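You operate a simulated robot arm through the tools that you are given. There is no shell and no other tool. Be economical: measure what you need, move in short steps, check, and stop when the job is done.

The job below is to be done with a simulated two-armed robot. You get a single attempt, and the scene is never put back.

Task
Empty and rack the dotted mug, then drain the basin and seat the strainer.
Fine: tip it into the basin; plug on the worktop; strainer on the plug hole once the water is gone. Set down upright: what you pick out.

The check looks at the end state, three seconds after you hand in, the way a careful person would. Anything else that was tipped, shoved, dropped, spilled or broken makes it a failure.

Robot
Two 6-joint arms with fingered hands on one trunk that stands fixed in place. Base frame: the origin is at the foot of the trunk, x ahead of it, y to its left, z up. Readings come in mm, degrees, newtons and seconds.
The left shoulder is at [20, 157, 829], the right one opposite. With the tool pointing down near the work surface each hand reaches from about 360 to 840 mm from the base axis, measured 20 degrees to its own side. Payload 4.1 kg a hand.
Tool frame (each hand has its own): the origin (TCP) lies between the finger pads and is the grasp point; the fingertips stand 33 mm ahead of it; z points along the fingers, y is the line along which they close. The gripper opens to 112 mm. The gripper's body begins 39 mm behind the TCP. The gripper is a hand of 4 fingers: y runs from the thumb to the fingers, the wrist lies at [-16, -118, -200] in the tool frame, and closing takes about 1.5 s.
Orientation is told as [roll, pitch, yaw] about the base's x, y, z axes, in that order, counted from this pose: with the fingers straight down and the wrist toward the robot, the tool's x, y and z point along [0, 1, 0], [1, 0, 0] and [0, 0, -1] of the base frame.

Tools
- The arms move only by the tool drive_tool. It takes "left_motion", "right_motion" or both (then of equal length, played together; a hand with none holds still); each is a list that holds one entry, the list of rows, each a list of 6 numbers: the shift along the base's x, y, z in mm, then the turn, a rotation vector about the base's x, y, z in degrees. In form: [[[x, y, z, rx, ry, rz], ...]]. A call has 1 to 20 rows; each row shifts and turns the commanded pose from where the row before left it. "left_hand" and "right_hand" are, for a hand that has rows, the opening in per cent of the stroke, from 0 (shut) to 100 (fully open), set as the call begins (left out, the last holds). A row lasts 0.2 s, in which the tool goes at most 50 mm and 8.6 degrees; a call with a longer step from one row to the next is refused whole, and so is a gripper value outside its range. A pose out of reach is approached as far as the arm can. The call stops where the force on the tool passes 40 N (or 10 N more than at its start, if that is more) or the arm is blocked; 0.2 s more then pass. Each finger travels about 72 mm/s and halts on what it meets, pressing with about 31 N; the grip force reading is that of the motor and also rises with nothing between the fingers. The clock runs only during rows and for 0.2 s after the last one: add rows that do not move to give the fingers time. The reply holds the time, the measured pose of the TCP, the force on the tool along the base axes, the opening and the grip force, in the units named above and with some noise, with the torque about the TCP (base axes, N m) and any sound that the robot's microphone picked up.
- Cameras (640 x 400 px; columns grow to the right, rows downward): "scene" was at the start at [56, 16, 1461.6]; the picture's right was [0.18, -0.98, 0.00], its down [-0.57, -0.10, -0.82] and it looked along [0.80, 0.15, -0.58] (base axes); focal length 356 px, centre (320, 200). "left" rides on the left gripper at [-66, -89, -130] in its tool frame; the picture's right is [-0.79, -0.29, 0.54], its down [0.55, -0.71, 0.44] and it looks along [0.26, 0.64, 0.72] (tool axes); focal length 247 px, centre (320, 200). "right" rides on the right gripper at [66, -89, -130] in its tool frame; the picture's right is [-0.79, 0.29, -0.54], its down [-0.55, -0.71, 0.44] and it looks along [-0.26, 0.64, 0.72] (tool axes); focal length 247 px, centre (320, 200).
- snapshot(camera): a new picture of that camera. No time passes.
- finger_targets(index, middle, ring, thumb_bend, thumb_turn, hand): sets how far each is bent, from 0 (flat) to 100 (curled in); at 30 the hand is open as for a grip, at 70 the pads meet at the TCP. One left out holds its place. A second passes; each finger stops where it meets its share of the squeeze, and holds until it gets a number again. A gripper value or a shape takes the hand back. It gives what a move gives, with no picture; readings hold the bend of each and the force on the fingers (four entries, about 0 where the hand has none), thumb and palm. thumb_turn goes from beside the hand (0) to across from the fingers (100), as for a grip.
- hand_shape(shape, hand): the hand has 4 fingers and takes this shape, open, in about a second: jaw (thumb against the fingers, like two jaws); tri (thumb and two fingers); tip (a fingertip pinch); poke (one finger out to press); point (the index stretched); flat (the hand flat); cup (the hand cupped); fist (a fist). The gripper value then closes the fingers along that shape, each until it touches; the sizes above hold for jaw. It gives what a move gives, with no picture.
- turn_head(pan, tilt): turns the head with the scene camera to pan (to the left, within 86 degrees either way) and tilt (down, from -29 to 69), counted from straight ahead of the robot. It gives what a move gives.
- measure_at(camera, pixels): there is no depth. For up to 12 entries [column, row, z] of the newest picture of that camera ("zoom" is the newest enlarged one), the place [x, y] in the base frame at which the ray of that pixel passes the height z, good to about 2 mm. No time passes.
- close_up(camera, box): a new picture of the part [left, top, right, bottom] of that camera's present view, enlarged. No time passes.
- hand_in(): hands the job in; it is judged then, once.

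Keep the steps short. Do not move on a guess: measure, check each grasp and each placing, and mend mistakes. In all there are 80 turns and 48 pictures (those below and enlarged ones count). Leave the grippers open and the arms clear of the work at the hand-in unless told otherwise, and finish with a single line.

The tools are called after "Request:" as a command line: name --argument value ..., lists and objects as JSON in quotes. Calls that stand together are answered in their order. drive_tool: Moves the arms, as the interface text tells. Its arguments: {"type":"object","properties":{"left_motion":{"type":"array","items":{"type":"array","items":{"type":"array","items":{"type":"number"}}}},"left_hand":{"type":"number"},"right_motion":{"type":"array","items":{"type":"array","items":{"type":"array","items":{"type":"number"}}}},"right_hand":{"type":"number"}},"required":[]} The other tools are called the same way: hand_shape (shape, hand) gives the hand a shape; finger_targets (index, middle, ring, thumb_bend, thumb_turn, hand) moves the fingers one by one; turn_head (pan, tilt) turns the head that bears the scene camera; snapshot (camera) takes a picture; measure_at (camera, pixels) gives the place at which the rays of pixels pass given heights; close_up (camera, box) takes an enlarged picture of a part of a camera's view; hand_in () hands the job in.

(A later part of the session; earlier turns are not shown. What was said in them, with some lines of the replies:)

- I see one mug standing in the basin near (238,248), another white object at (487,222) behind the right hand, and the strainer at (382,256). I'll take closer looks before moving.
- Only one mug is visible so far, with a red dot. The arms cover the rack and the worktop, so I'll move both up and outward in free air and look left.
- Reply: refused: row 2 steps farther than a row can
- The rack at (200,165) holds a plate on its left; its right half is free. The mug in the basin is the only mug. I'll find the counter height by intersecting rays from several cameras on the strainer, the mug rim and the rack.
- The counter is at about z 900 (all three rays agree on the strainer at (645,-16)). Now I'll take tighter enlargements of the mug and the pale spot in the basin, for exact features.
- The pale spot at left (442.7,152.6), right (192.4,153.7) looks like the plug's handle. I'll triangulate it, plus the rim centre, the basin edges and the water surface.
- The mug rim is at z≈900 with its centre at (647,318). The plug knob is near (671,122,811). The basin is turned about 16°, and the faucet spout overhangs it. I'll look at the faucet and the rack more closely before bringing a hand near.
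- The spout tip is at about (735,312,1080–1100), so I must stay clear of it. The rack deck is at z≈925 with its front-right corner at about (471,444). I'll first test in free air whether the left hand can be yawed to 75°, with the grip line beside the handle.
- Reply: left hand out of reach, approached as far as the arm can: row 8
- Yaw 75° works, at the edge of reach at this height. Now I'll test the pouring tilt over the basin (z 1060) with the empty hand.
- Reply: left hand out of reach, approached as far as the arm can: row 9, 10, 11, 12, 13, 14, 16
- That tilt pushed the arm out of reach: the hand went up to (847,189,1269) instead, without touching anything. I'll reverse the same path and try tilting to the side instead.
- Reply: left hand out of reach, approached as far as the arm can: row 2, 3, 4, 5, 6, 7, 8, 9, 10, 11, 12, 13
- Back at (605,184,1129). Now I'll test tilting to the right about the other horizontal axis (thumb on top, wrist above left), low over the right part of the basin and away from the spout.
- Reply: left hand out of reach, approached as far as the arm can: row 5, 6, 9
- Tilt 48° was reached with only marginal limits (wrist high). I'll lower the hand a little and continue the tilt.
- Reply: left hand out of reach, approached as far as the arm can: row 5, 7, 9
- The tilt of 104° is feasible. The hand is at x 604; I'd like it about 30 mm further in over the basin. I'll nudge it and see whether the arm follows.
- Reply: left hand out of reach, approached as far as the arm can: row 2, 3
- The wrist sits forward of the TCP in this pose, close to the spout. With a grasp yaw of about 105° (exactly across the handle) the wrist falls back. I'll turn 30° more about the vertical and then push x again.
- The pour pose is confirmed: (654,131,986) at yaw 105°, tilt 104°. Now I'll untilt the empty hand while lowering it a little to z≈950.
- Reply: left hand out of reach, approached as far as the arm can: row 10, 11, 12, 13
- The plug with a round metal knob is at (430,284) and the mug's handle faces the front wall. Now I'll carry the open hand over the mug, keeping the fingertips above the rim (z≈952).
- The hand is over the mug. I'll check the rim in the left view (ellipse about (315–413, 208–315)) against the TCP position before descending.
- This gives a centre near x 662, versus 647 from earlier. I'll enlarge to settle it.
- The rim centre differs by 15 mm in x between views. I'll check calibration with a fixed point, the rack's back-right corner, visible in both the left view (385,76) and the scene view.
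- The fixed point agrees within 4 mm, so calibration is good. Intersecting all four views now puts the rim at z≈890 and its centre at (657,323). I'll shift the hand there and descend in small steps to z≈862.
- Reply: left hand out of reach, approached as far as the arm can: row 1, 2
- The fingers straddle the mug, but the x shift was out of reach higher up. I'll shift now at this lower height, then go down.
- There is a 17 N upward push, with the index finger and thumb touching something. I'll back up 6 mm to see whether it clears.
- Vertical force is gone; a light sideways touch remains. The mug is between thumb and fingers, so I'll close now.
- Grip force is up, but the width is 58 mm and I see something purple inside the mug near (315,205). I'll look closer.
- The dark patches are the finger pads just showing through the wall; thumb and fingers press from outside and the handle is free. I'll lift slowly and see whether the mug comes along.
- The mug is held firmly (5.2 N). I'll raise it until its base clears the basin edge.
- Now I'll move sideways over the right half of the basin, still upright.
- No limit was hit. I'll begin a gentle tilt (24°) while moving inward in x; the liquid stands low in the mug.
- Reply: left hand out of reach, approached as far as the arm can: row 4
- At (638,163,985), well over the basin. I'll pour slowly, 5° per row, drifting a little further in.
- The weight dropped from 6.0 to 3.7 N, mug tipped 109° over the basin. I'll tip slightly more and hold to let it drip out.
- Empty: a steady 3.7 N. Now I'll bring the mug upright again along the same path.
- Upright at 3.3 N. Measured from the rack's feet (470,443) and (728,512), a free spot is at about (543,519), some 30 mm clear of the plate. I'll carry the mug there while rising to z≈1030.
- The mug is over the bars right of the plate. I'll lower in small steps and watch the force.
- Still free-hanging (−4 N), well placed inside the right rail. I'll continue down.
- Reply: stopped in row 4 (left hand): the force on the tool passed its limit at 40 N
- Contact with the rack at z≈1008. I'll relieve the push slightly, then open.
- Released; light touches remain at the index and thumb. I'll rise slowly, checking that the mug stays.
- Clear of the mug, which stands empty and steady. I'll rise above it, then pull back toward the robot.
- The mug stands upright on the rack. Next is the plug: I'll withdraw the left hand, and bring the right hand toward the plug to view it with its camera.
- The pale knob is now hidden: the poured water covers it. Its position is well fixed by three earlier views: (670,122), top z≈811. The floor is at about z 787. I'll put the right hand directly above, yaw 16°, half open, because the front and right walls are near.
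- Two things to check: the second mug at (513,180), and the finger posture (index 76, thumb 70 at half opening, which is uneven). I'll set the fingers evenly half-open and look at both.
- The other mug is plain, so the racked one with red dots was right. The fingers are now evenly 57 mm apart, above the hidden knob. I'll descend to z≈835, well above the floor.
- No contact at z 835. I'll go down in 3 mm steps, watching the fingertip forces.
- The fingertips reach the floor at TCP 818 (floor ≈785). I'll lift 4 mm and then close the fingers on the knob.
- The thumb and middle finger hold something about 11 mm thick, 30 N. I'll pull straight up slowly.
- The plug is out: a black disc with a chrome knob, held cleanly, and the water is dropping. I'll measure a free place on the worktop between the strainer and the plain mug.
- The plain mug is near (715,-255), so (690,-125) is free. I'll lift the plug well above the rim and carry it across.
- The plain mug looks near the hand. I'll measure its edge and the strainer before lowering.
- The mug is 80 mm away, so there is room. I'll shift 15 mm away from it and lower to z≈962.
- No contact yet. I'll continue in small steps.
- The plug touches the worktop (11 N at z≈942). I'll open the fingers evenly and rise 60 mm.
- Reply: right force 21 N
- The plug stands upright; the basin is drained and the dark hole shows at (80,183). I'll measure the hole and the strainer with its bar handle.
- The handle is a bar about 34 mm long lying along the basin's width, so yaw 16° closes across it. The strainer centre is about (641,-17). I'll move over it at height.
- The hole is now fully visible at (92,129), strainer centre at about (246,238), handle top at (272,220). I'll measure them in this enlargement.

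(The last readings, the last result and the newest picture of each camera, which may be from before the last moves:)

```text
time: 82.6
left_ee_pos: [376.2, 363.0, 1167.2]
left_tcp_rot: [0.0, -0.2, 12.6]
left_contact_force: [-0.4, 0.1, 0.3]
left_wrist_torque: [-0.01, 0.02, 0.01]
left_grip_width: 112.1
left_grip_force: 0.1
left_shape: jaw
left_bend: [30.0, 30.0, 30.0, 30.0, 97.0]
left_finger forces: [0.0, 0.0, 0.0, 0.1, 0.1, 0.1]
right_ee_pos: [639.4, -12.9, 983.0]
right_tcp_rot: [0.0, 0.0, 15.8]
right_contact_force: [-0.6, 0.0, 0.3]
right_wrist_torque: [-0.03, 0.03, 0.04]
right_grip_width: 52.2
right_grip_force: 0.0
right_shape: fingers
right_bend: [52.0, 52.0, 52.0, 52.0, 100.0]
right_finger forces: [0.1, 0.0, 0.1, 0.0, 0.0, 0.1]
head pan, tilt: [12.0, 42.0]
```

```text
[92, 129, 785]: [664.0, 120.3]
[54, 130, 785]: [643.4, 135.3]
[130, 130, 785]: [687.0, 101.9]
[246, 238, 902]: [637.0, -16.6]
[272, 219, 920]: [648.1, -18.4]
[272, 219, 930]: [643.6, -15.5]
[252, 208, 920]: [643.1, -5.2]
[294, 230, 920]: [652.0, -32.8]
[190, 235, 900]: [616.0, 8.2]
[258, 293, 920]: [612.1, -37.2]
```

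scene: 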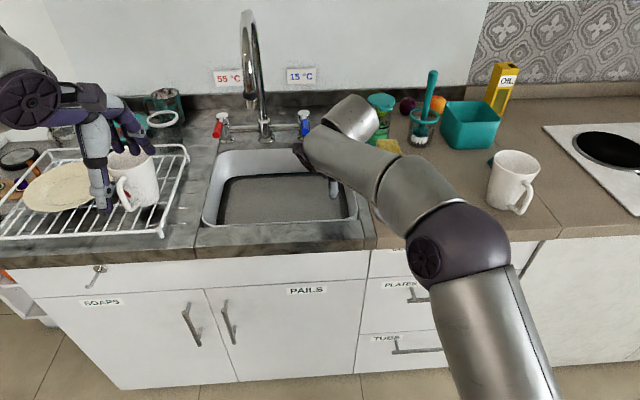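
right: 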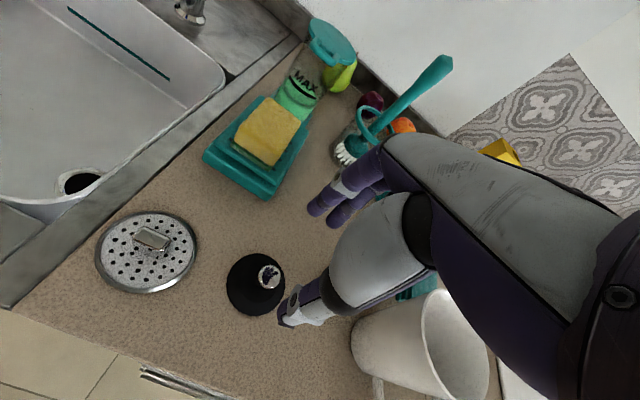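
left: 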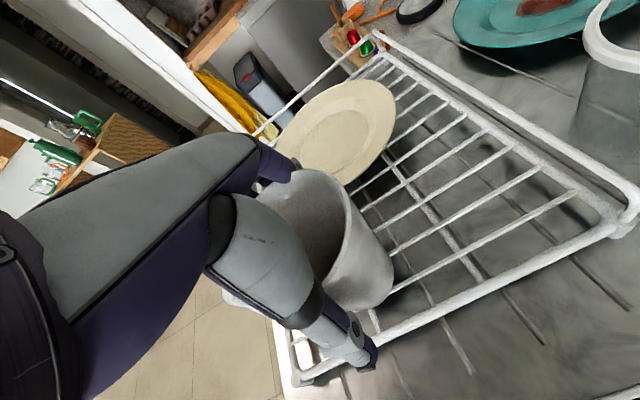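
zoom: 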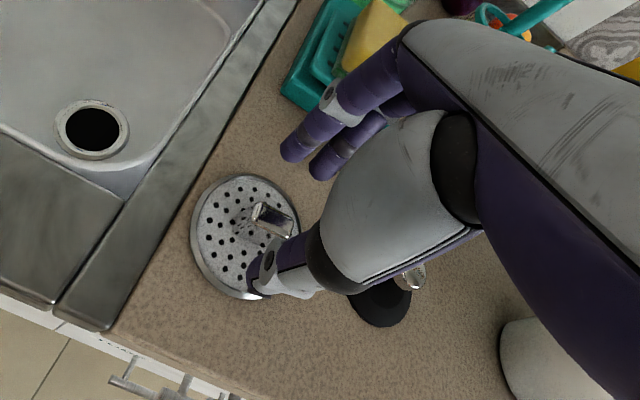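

The handle top is at z≈930 over (642,-16). I'll go down to z 945 there.

Request:
drive_tool --right_motion '[[[1.5, -1.5, -8, 0, 0, 0], [1.5, -1, -10, 0, 0, 0], [0, 0, -8, 0, 0, 0], [0, 0, -6, 0, 0, 0], [0, 0, -5, 0, 0, 0], [0, 0, 0, 0, 0, 0]]]'

Request:
finger_targets --hand "right" --index 80 --middle 80 --ring 80 --thumb_bend 80

```text
time: 84.0
left_ee_pos: [377.4, 363.8, 1166.8]
left_tcp_rot: [-0.1, -0.3, 12.5]
left_contact_force: [-0.1, -0.6, -0.2]
left_wrist_torque: [0.02, -0.02, -0.01]
left_grip_width: 111.8
left_grip_force: 0.1
left_shape: jaw
left_bend: [30.0, 30.0, 30.0, 30.0, 97.0]
left_finger forces: [0.0, 0.0, 0.0, 0.0, 0.0, 0.0]
right_ee_pos: [644.8, -17.1, 943.0]
right_tcp_rot: [0.0, 0.1, 15.8]
right_contact_force: [0.4, 0.4, -0.4]
right_wrist_torque: [0.06, -0.01, 0.0]
right_grip_width: 52.5
right_grip_force: 0.0
right_shape: fingers
right_bend: [52.0, 52.0, 52.0, 52.0, 100.0]
right_finger forces: [0.1, 0.1, 0.0, 0.0, 0.0, 0.1]
head pan, tilt: [12.0, 42.0]
```

```text
time: 85.0
left_ee_pos: [376.7, 361.8, 1168.8]
left_tcp_rot: [0.0, -0.2, 12.6]
left_contact_force: [-0.3, -0.2, 0.4]
left_wrist_torque: [-0.03, 0.02, 0.03]
left_grip_width: 111.9
left_grip_force: 0.1
left_shape: jaw
left_bend: [30.0, 30.0, 30.0, 30.0, 97.0]
left_finger forces: [0.0, 0.1, 0.1, 0.0, 0.0, 0.0]
right_ee_pos: [644.8, -18.0, 943.7]
right_tcp_rot: [0.0, 0.0, 15.8]
right_contact_force: [-0.5, -0.6, 1.0]
right_wrist_torque: [-0.02, 0.01, 0.0]
right_grip_width: 10.7
right_grip_force: 20.5
right_shape: fingers
right_bend: [73.0, 73.0, 80.0, 67.0, 100.0]
right_finger forces: [11.4, 9.6, 0.0, 0.0, 20.9, 0.1]
head pan, tilt: [12.0, 42.0]
```

The bar is gripped (10.7 mm, 20 N). I'll lift it and check.

Request:
drive_tool --right_motion '[[[0, 0, 5, 0, 0, 0], [0, 0, 10, 0, 0, 0], [0, 0, 15, 0, 0, 0], [0, 0, 15, 0, 0, 0], [0, 0, 15, 0, 0, 0], [4, 23, 0, 0, 0, 0], [4, 23, 0, 0, 0, 0], [4, 23, 0, 0, 0, 0], [4, 23, 0, 0, 0, 0], [4, 23, 0, 0, 0, 0], [4, 23, 0, 0, 0, 0], [0, 0, 0, 0, 0, 0]]]'

Request:
close_up --camera "right" --box '[140, 100, 460, 380]'

```text
time: 87.6
left_ee_pos: [376.2, 362.7, 1168.7]
left_tcp_rot: [0.0, -0.3, 12.7]
left_contact_force: [0.0, -0.4, -0.1]
left_wrist_torque: [0.04, 0.0, 0.0]
left_grip_width: 111.7
left_grip_force: 0.1
left_shape: jaw
left_bend: [30.0, 30.0, 30.0, 30.0, 97.0]
left_finger forces: [0.0, 0.1, 0.0, 0.0, 0.0, 0.1]
right_ee_pos: [669.0, 120.1, 1002.8]
right_tcp_rot: [0.0, -0.1, 15.9]
right_contact_force: [-0.1, -0.5, 0.1]
right_wrist_torque: [-0.03, 0.0, 0.01]
right_grip_width: 10.6
right_grip_force: 20.8
right_shape: fingers
right_bend: [73.0, 73.0, 80.0, 67.0, 100.0]
right_finger forces: [11.9, 8.9, 0.1, 0.0, 20.8, 0.0]
head pan, tilt: [12.0, 42.0]
```

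```text
1.43 times, centred on (300, 240) of right
```

zoom: 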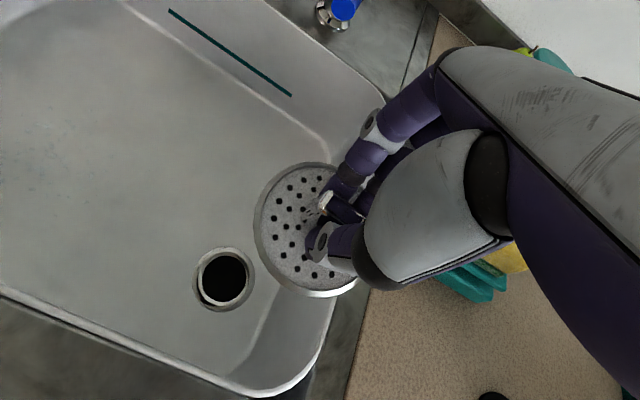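

The strainer is held level and the hole is clear. I'll measure both, the hole centre (224,278) and the disc centre about (311,229).

Request:
measure_at --camera "zoom" --pixels '[[224, 278, 785], [224, 278, 780], [193, 278, 785], [255, 278, 785], [224, 246, 785], [224, 310, 785], [310, 229, 961], [254, 222, 961], [312, 162, 961], [320, 297, 961]]'

```text
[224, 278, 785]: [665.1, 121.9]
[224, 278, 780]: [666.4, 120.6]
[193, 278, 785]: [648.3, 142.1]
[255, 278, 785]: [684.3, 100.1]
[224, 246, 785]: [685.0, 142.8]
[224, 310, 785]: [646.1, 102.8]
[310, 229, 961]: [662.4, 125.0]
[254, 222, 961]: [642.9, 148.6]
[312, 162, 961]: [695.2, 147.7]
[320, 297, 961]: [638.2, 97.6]
```

The disc is within 2 mm of the hole centre (666,121.5). I'll shift (-2,+1) and lower to z≈842.

Request:
drive_tool --right_motion '[[[-2, 1, -15, 0, 0, 0], [0, 0, -20, 0, 0, 0], [0, 0, -20, 0, 0, 0], [0, 0, -20, 0, 0, 0], [0, 0, -20, 0, 0, 0], [0, 0, -20, 0, 0, 0], [0, 0, -20, 0, 0, 0], [0, 0, -15, 0, 0, 0], [0, 0, -10, 0, 0, 0], [0, 0, 0, 0, 0, 0]]]'

Request:
drive_tool --right_motion '[[[0, 0, -3, 0, 0, 0], [0, 0, -3, 0, 0, 0], [0, 0, -2, 0, 0, 0], [0, 0, 0, 0, 0, 0]]]'

```text
time: 89.8
left_ee_pos: [377.4, 363.5, 1168.3]
left_tcp_rot: [0.1, -0.2, 12.6]
left_contact_force: [-0.5, 0.8, -0.5]
left_wrist_torque: [0.01, 0.04, -0.02]
left_grip_width: 112.0
left_grip_force: 0.1
left_shape: jaw
left_bend: [30.0, 30.0, 30.0, 30.0, 97.0]
left_finger forces: [0.0, 0.0, 0.0, 0.1, 0.0, 0.0]
right_ee_pos: [665.0, 120.5, 844.2]
right_tcp_rot: [0.0, 0.0, 15.8]
right_contact_force: [-0.3, 0.5, -1.3]
right_wrist_torque: [0.0, 0.0, -0.02]
right_grip_width: 10.7
right_grip_force: 20.5
right_shape: fingers
right_bend: [73.0, 73.0, 80.0, 67.0, 100.0]
right_finger forces: [11.8, 8.9, 0.0, 0.1, 20.7, 0.0]
head pan, tilt: [12.0, 42.0]
```

```text
time: 90.8
left_ee_pos: [377.2, 362.0, 1168.6]
left_tcp_rot: [0.0, -0.2, 12.6]
left_contact_force: [0.4, 0.2, 0.5]
left_wrist_torque: [0.0, -0.01, 0.0]
left_grip_width: 111.9
left_grip_force: 0.2
left_shape: jaw
left_bend: [30.0, 30.0, 30.0, 30.0, 97.0]
left_finger forces: [0.0, 0.0, 0.1, 0.0, 0.0, 0.1]
right_ee_pos: [664.2, 121.6, 837.2]
right_tcp_rot: [-0.1, 0.0, 15.8]
right_contact_force: [0.0, 1.0, 0.9]
right_wrist_torque: [0.02, -0.01, -0.03]
right_grip_width: 10.4
right_grip_force: 20.2
right_shape: fingers
right_bend: [73.0, 73.0, 80.0, 67.0, 100.0]
right_finger forces: [11.7, 8.9, 0.1, 0.1, 20.7, 0.0]
head pan, tilt: [12.0, 42.0]
```

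Request:
drive_tool --right_motion '[[[1.5, 0, -2, 0, 0, 0], [0, 0, -2, 0, 0, 0], [0, 0, 0, 0, 0, 0]]]'

Request:
drive_tool --right_motion '[[[0, 0, -2, 0, 0, 0], [0, 0, -2, 0, 0, 0], [0, 0, 0, 0, 0, 0]]]'

```text
time: 91.6
left_ee_pos: [378.5, 362.6, 1168.2]
left_tcp_rot: [-0.1, -0.2, 12.6]
left_contact_force: [0.1, 0.3, -0.9]
left_wrist_torque: [0.03, -0.03, -0.02]
left_grip_width: 112.0
left_grip_force: 0.1
left_shape: jaw
left_bend: [30.0, 30.0, 30.0, 30.0, 97.0]
left_finger forces: [0.0, 0.0, 0.0, 0.0, 0.0, 0.0]
right_ee_pos: [665.9, 121.6, 832.0]
right_tcp_rot: [0.0, 0.0, 15.8]
right_contact_force: [-0.2, 0.9, -0.4]
right_wrist_torque: [-0.03, 0.0, 0.0]
right_grip_width: 10.8
right_grip_force: 20.6
right_shape: fingers
right_bend: [73.0, 73.0, 80.0, 67.0, 100.0]
right_finger forces: [11.7, 8.9, 0.1, 0.0, 20.7, 0.1]
head pan, tilt: [12.0, 42.0]
```

```text
time: 92.4
left_ee_pos: [376.1, 362.0, 1168.7]
left_tcp_rot: [0.0, -0.2, 12.6]
left_contact_force: [-0.7, 0.4, -0.4]
left_wrist_torque: [-0.02, -0.03, -0.04]
left_grip_width: 112.1
left_grip_force: 0.1
left_shape: jaw
left_bend: [30.0, 30.0, 30.0, 30.0, 97.0]
left_finger forces: [0.0, 0.1, 0.0, 0.1, 0.0, 0.1]
right_ee_pos: [667.6, 119.7, 829.1]
right_tcp_rot: [-0.1, 0.0, 15.8]
right_contact_force: [-0.5, 0.6, -0.4]
right_wrist_torque: [0.01, 0.0, -0.01]
right_grip_width: 10.7
right_grip_force: 20.9
right_shape: fingers
right_bend: [73.0, 73.0, 80.0, 67.0, 100.0]
right_finger forces: [11.6, 9.0, 0.1, 0.0, 20.7, 0.1]
head pan, tilt: [12.0, 42.0]
```

Still no contact; further down in 2 mm steps.

Request:
drive_tool --right_motion '[[[0, 0, -2, 0, 0, 0], [0, 0, -1.5, 0, 0, 0], [0, 0, 0, 0, 0, 0]]]'

Request:
drive_tool --right_motion '[[[0, 0, -2, 0, 0, 0], [0, 0, -1.5, 0, 0, 0], [0, 0, 0, 0, 0, 0]]]'

```text
time: 93.2
left_ee_pos: [376.0, 362.7, 1167.7]
left_tcp_rot: [0.0, -0.2, 12.5]
left_contact_force: [-0.3, -0.3, -1.0]
left_wrist_torque: [-0.02, 0.0, 0.03]
left_grip_width: 111.9
left_grip_force: 0.0
left_shape: jaw
left_bend: [30.0, 30.0, 30.0, 30.0, 97.0]
left_finger forces: [0.0, 0.0, 0.0, 0.0, 0.1, 0.1]
right_ee_pos: [667.2, 121.3, 825.6]
right_tcp_rot: [0.1, 0.0, 15.8]
right_contact_force: [-0.9, -0.6, -0.4]
right_wrist_torque: [0.03, 0.03, -0.01]
right_grip_width: 10.6
right_grip_force: 21.0
right_shape: fingers
right_bend: [73.0, 73.0, 80.0, 67.0, 100.0]
right_finger forces: [11.8, 9.0, 0.0, 0.0, 20.7, 0.1]
head pan, tilt: [12.0, 42.0]
```

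```text
time: 94.0
left_ee_pos: [375.8, 362.8, 1168.1]
left_tcp_rot: [-0.1, -0.2, 12.6]
left_contact_force: [-0.2, 0.4, -0.8]
left_wrist_torque: [-0.01, 0.01, 0.01]
left_grip_width: 111.8
left_grip_force: 0.0
left_shape: jaw
left_bend: [30.0, 30.0, 30.0, 30.0, 97.0]
left_finger forces: [0.1, 0.0, 0.0, 0.1, 0.0, 0.1]
right_ee_pos: [666.5, 120.7, 823.5]
right_tcp_rot: [0.1, 0.0, 15.8]
right_contact_force: [1.0, -0.3, 2.1]
right_wrist_torque: [0.03, 0.07, 0.01]
right_grip_width: 10.7
right_grip_force: 20.8
right_shape: fingers
right_bend: [73.0, 73.0, 80.0, 68.0, 100.0]
right_finger forces: [12.2, 9.7, 0.0, 0.1, 21.1, 0.0]
head pan, tilt: [12.0, 42.0]
```

Contact begins (2 N at z 823.5). I'll release the handle and rise out of the basin.

Request:
finger_targets --hand "right" --index 50 --middle 50 --ring 50 --thumb_bend 50

Request:
drive_tool --right_motion '[[[0, 0, 5, 0, 0, 0], [0, 0, 8, 0, 0, 0], [0, 0, 15, 0, 0, 0], [0, 0, 20, 0, 0, 0], [0, 0, 25, 0, 0, 0], [0, 0, 30, 0, 0, 0], [0, 0, 30, 0, 0, 0], [0, 0, 30, 0, 0, 0], [0, 0, 0, 0, 0, 0]]]'

Request:
close_up --camera "right" --box '[140, 100, 460, 380]'

```text
time: 95.0
left_ee_pos: [376.6, 363.0, 1167.7]
left_tcp_rot: [0.0, -0.2, 12.6]
left_contact_force: [-0.4, -0.8, -0.3]
left_wrist_torque: [-0.01, -0.01, -0.01]
left_grip_width: 111.9
left_grip_force: 0.1
left_shape: jaw
left_bend: [30.0, 30.0, 30.0, 30.0, 97.0]
left_finger forces: [0.0, 0.1, 0.1, 0.0, 0.0, 0.0]
right_ee_pos: [667.0, 119.8, 823.5]
right_tcp_rot: [0.0, 0.0, 15.7]
right_contact_force: [0.4, 0.7, -0.2]
right_wrist_torque: [-0.01, 0.0, 0.01]
right_grip_width: 56.7
right_grip_force: 0.0
right_shape: fingers
right_bend: [50.0, 50.0, 50.0, 50.0, 100.0]
right_finger forces: [0.0, 0.0, 0.0, 0.0, 0.1, 0.0]
head pan, tilt: [12.0, 42.0]
```

```text
time: 97.0
left_ee_pos: [376.7, 363.1, 1167.5]
left_tcp_rot: [0.0, -0.1, 12.7]
left_contact_force: [0.3, 0.6, -0.3]
left_wrist_torque: [0.0, 0.0, 0.02]
left_grip_width: 111.8
left_grip_force: 0.0
left_shape: jaw
left_bend: [30.0, 30.0, 30.0, 30.0, 97.0]
left_finger forces: [0.1, 0.0, 0.1, 0.1, 0.1, 0.0]
right_ee_pos: [668.5, 121.4, 988.0]
right_tcp_rot: [-0.1, 0.0, 15.9]
right_contact_force: [0.1, 0.3, 0.1]
right_wrist_torque: [0.0, 0.0, 0.0]
right_grip_width: 57.4
right_grip_force: 0.1
right_shape: fingers
right_bend: [50.0, 50.0, 50.0, 50.0, 100.0]
right_finger forces: [0.0, 0.1, 0.1, 0.0, 0.0, 0.1]
head pan, tilt: [12.0, 42.0]
```

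```text
1.43 times, centred on (300, 240) of right
```

zoom: 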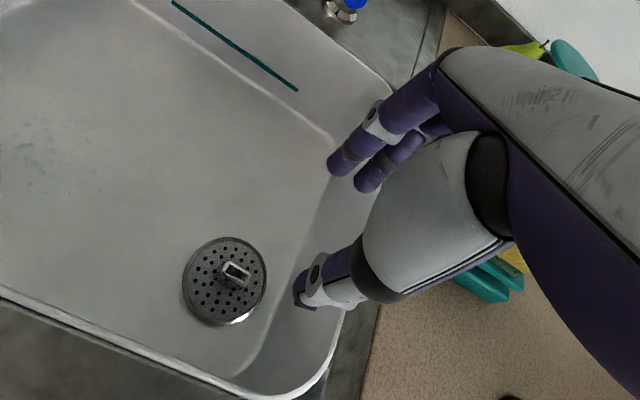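

The strainer lies flat over the hole. I'll confirm its centre and withdraw the right hand, fully open, to its starting area.

Request:
measure_at --camera "zoom" --pixels '[[225, 281, 788], [183, 283, 788], [267, 278, 788], [222, 237, 788], [222, 325, 788]]'

Request:
drive_tool --right_motion '[[[-5, -5, 25, 0, 0, 0], [-15, -15, 25, 0, 0, 0], [-20, -25, 25, 0, 0, 0], [-20, -30, 25, 0, 0, 0], [-25, -30, 25, 0, 0, 0], [-25, -30, 25, 0, 0, 0], [-30, -30, 20, 0, 0, 0], [-30, -30, 15, 0, 0, 0], [-30, -25, 10, 0, 0, 0], [-20, -20, 5, 0, 0, 0], [0, 0, 0, 0, 0, 0]]]' --right_hand 100

Request:
turn_head --pan 20 --tilt 42

Request:
snapshot --camera "scene"

```text
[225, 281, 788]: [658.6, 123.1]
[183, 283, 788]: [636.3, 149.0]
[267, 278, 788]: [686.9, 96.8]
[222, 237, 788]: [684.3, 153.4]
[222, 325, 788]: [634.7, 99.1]
```

```text
time: 99.4
left_ee_pos: [377.1, 363.2, 1168.4]
left_tcp_rot: [0.0, -0.3, 12.5]
left_contact_force: [0.8, 0.4, 0.4]
left_wrist_torque: [-0.03, 0.04, 0.04]
left_grip_width: 112.2
left_grip_force: 0.1
left_shape: jaw
left_bend: [30.0, 30.0, 30.0, 30.0, 97.0]
left_finger forces: [0.0, 0.0, 0.0, 0.1, 0.0, 0.0]
right_ee_pos: [445.1, -120.2, 1186.4]
right_tcp_rot: [0.0, 0.0, 15.8]
right_contact_force: [0.1, 0.3, -0.3]
right_wrist_torque: [-0.04, 0.01, 0.02]
right_grip_width: 111.6
right_grip_force: 0.1
right_shape: jaw
right_bend: [30.0, 30.0, 30.0, 30.0, 98.0]
right_finger forces: [0.1, 0.0, 0.0, 0.1, 0.1, 0.0]
head pan, tilt: [12.0, 42.0]
```

```text
time: 100.1
left_ee_pos: [376.8, 362.5, 1168.5]
left_tcp_rot: [-0.1, -0.2, 12.6]
left_contact_force: [-0.7, 0.1, -0.4]
left_wrist_torque: [0.0, -0.03, 0.01]
left_grip_width: 111.9
left_grip_force: 0.1
left_shape: jaw
left_bend: [30.0, 30.0, 30.0, 30.0, 97.0]
left_finger forces: [0.0, 0.1, 0.1, 0.0, 0.1, 0.0]
right_ee_pos: [446.5, -120.9, 1186.1]
right_tcp_rot: [0.0, 0.0, 15.8]
right_contact_force: [0.2, -0.7, -0.1]
right_wrist_torque: [0.04, -0.03, -0.02]
right_grip_width: 111.8
right_grip_force: 0.1
right_shape: jaw
right_bend: [30.0, 30.0, 30.0, 30.0, 98.0]
right_finger forces: [0.0, 0.1, 0.1, 0.0, 0.1, 0.1]
head pan, tilt: [20.0, 42.0]
```

```text
1 pictures are left
```

scene: 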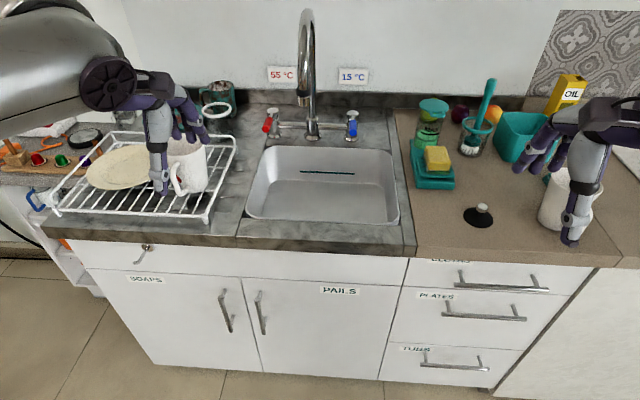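

Final look: the dotted mug stands upright on the rack clear of the plate, and the basin is dry. The plug stands upright on the worktop at (482,215). The strainer covers the hole within a few mm, nothing else has moved, and both hands are open and clear. Handing in.

Request:
hand_in

```text
The job is handed in.
```

The dotted mug is emptied and upright on the rack, the basin is drained with the plug upright on the worktop, and the strainer lies over the plug hole, about 5 mm off centre by my last measurement.
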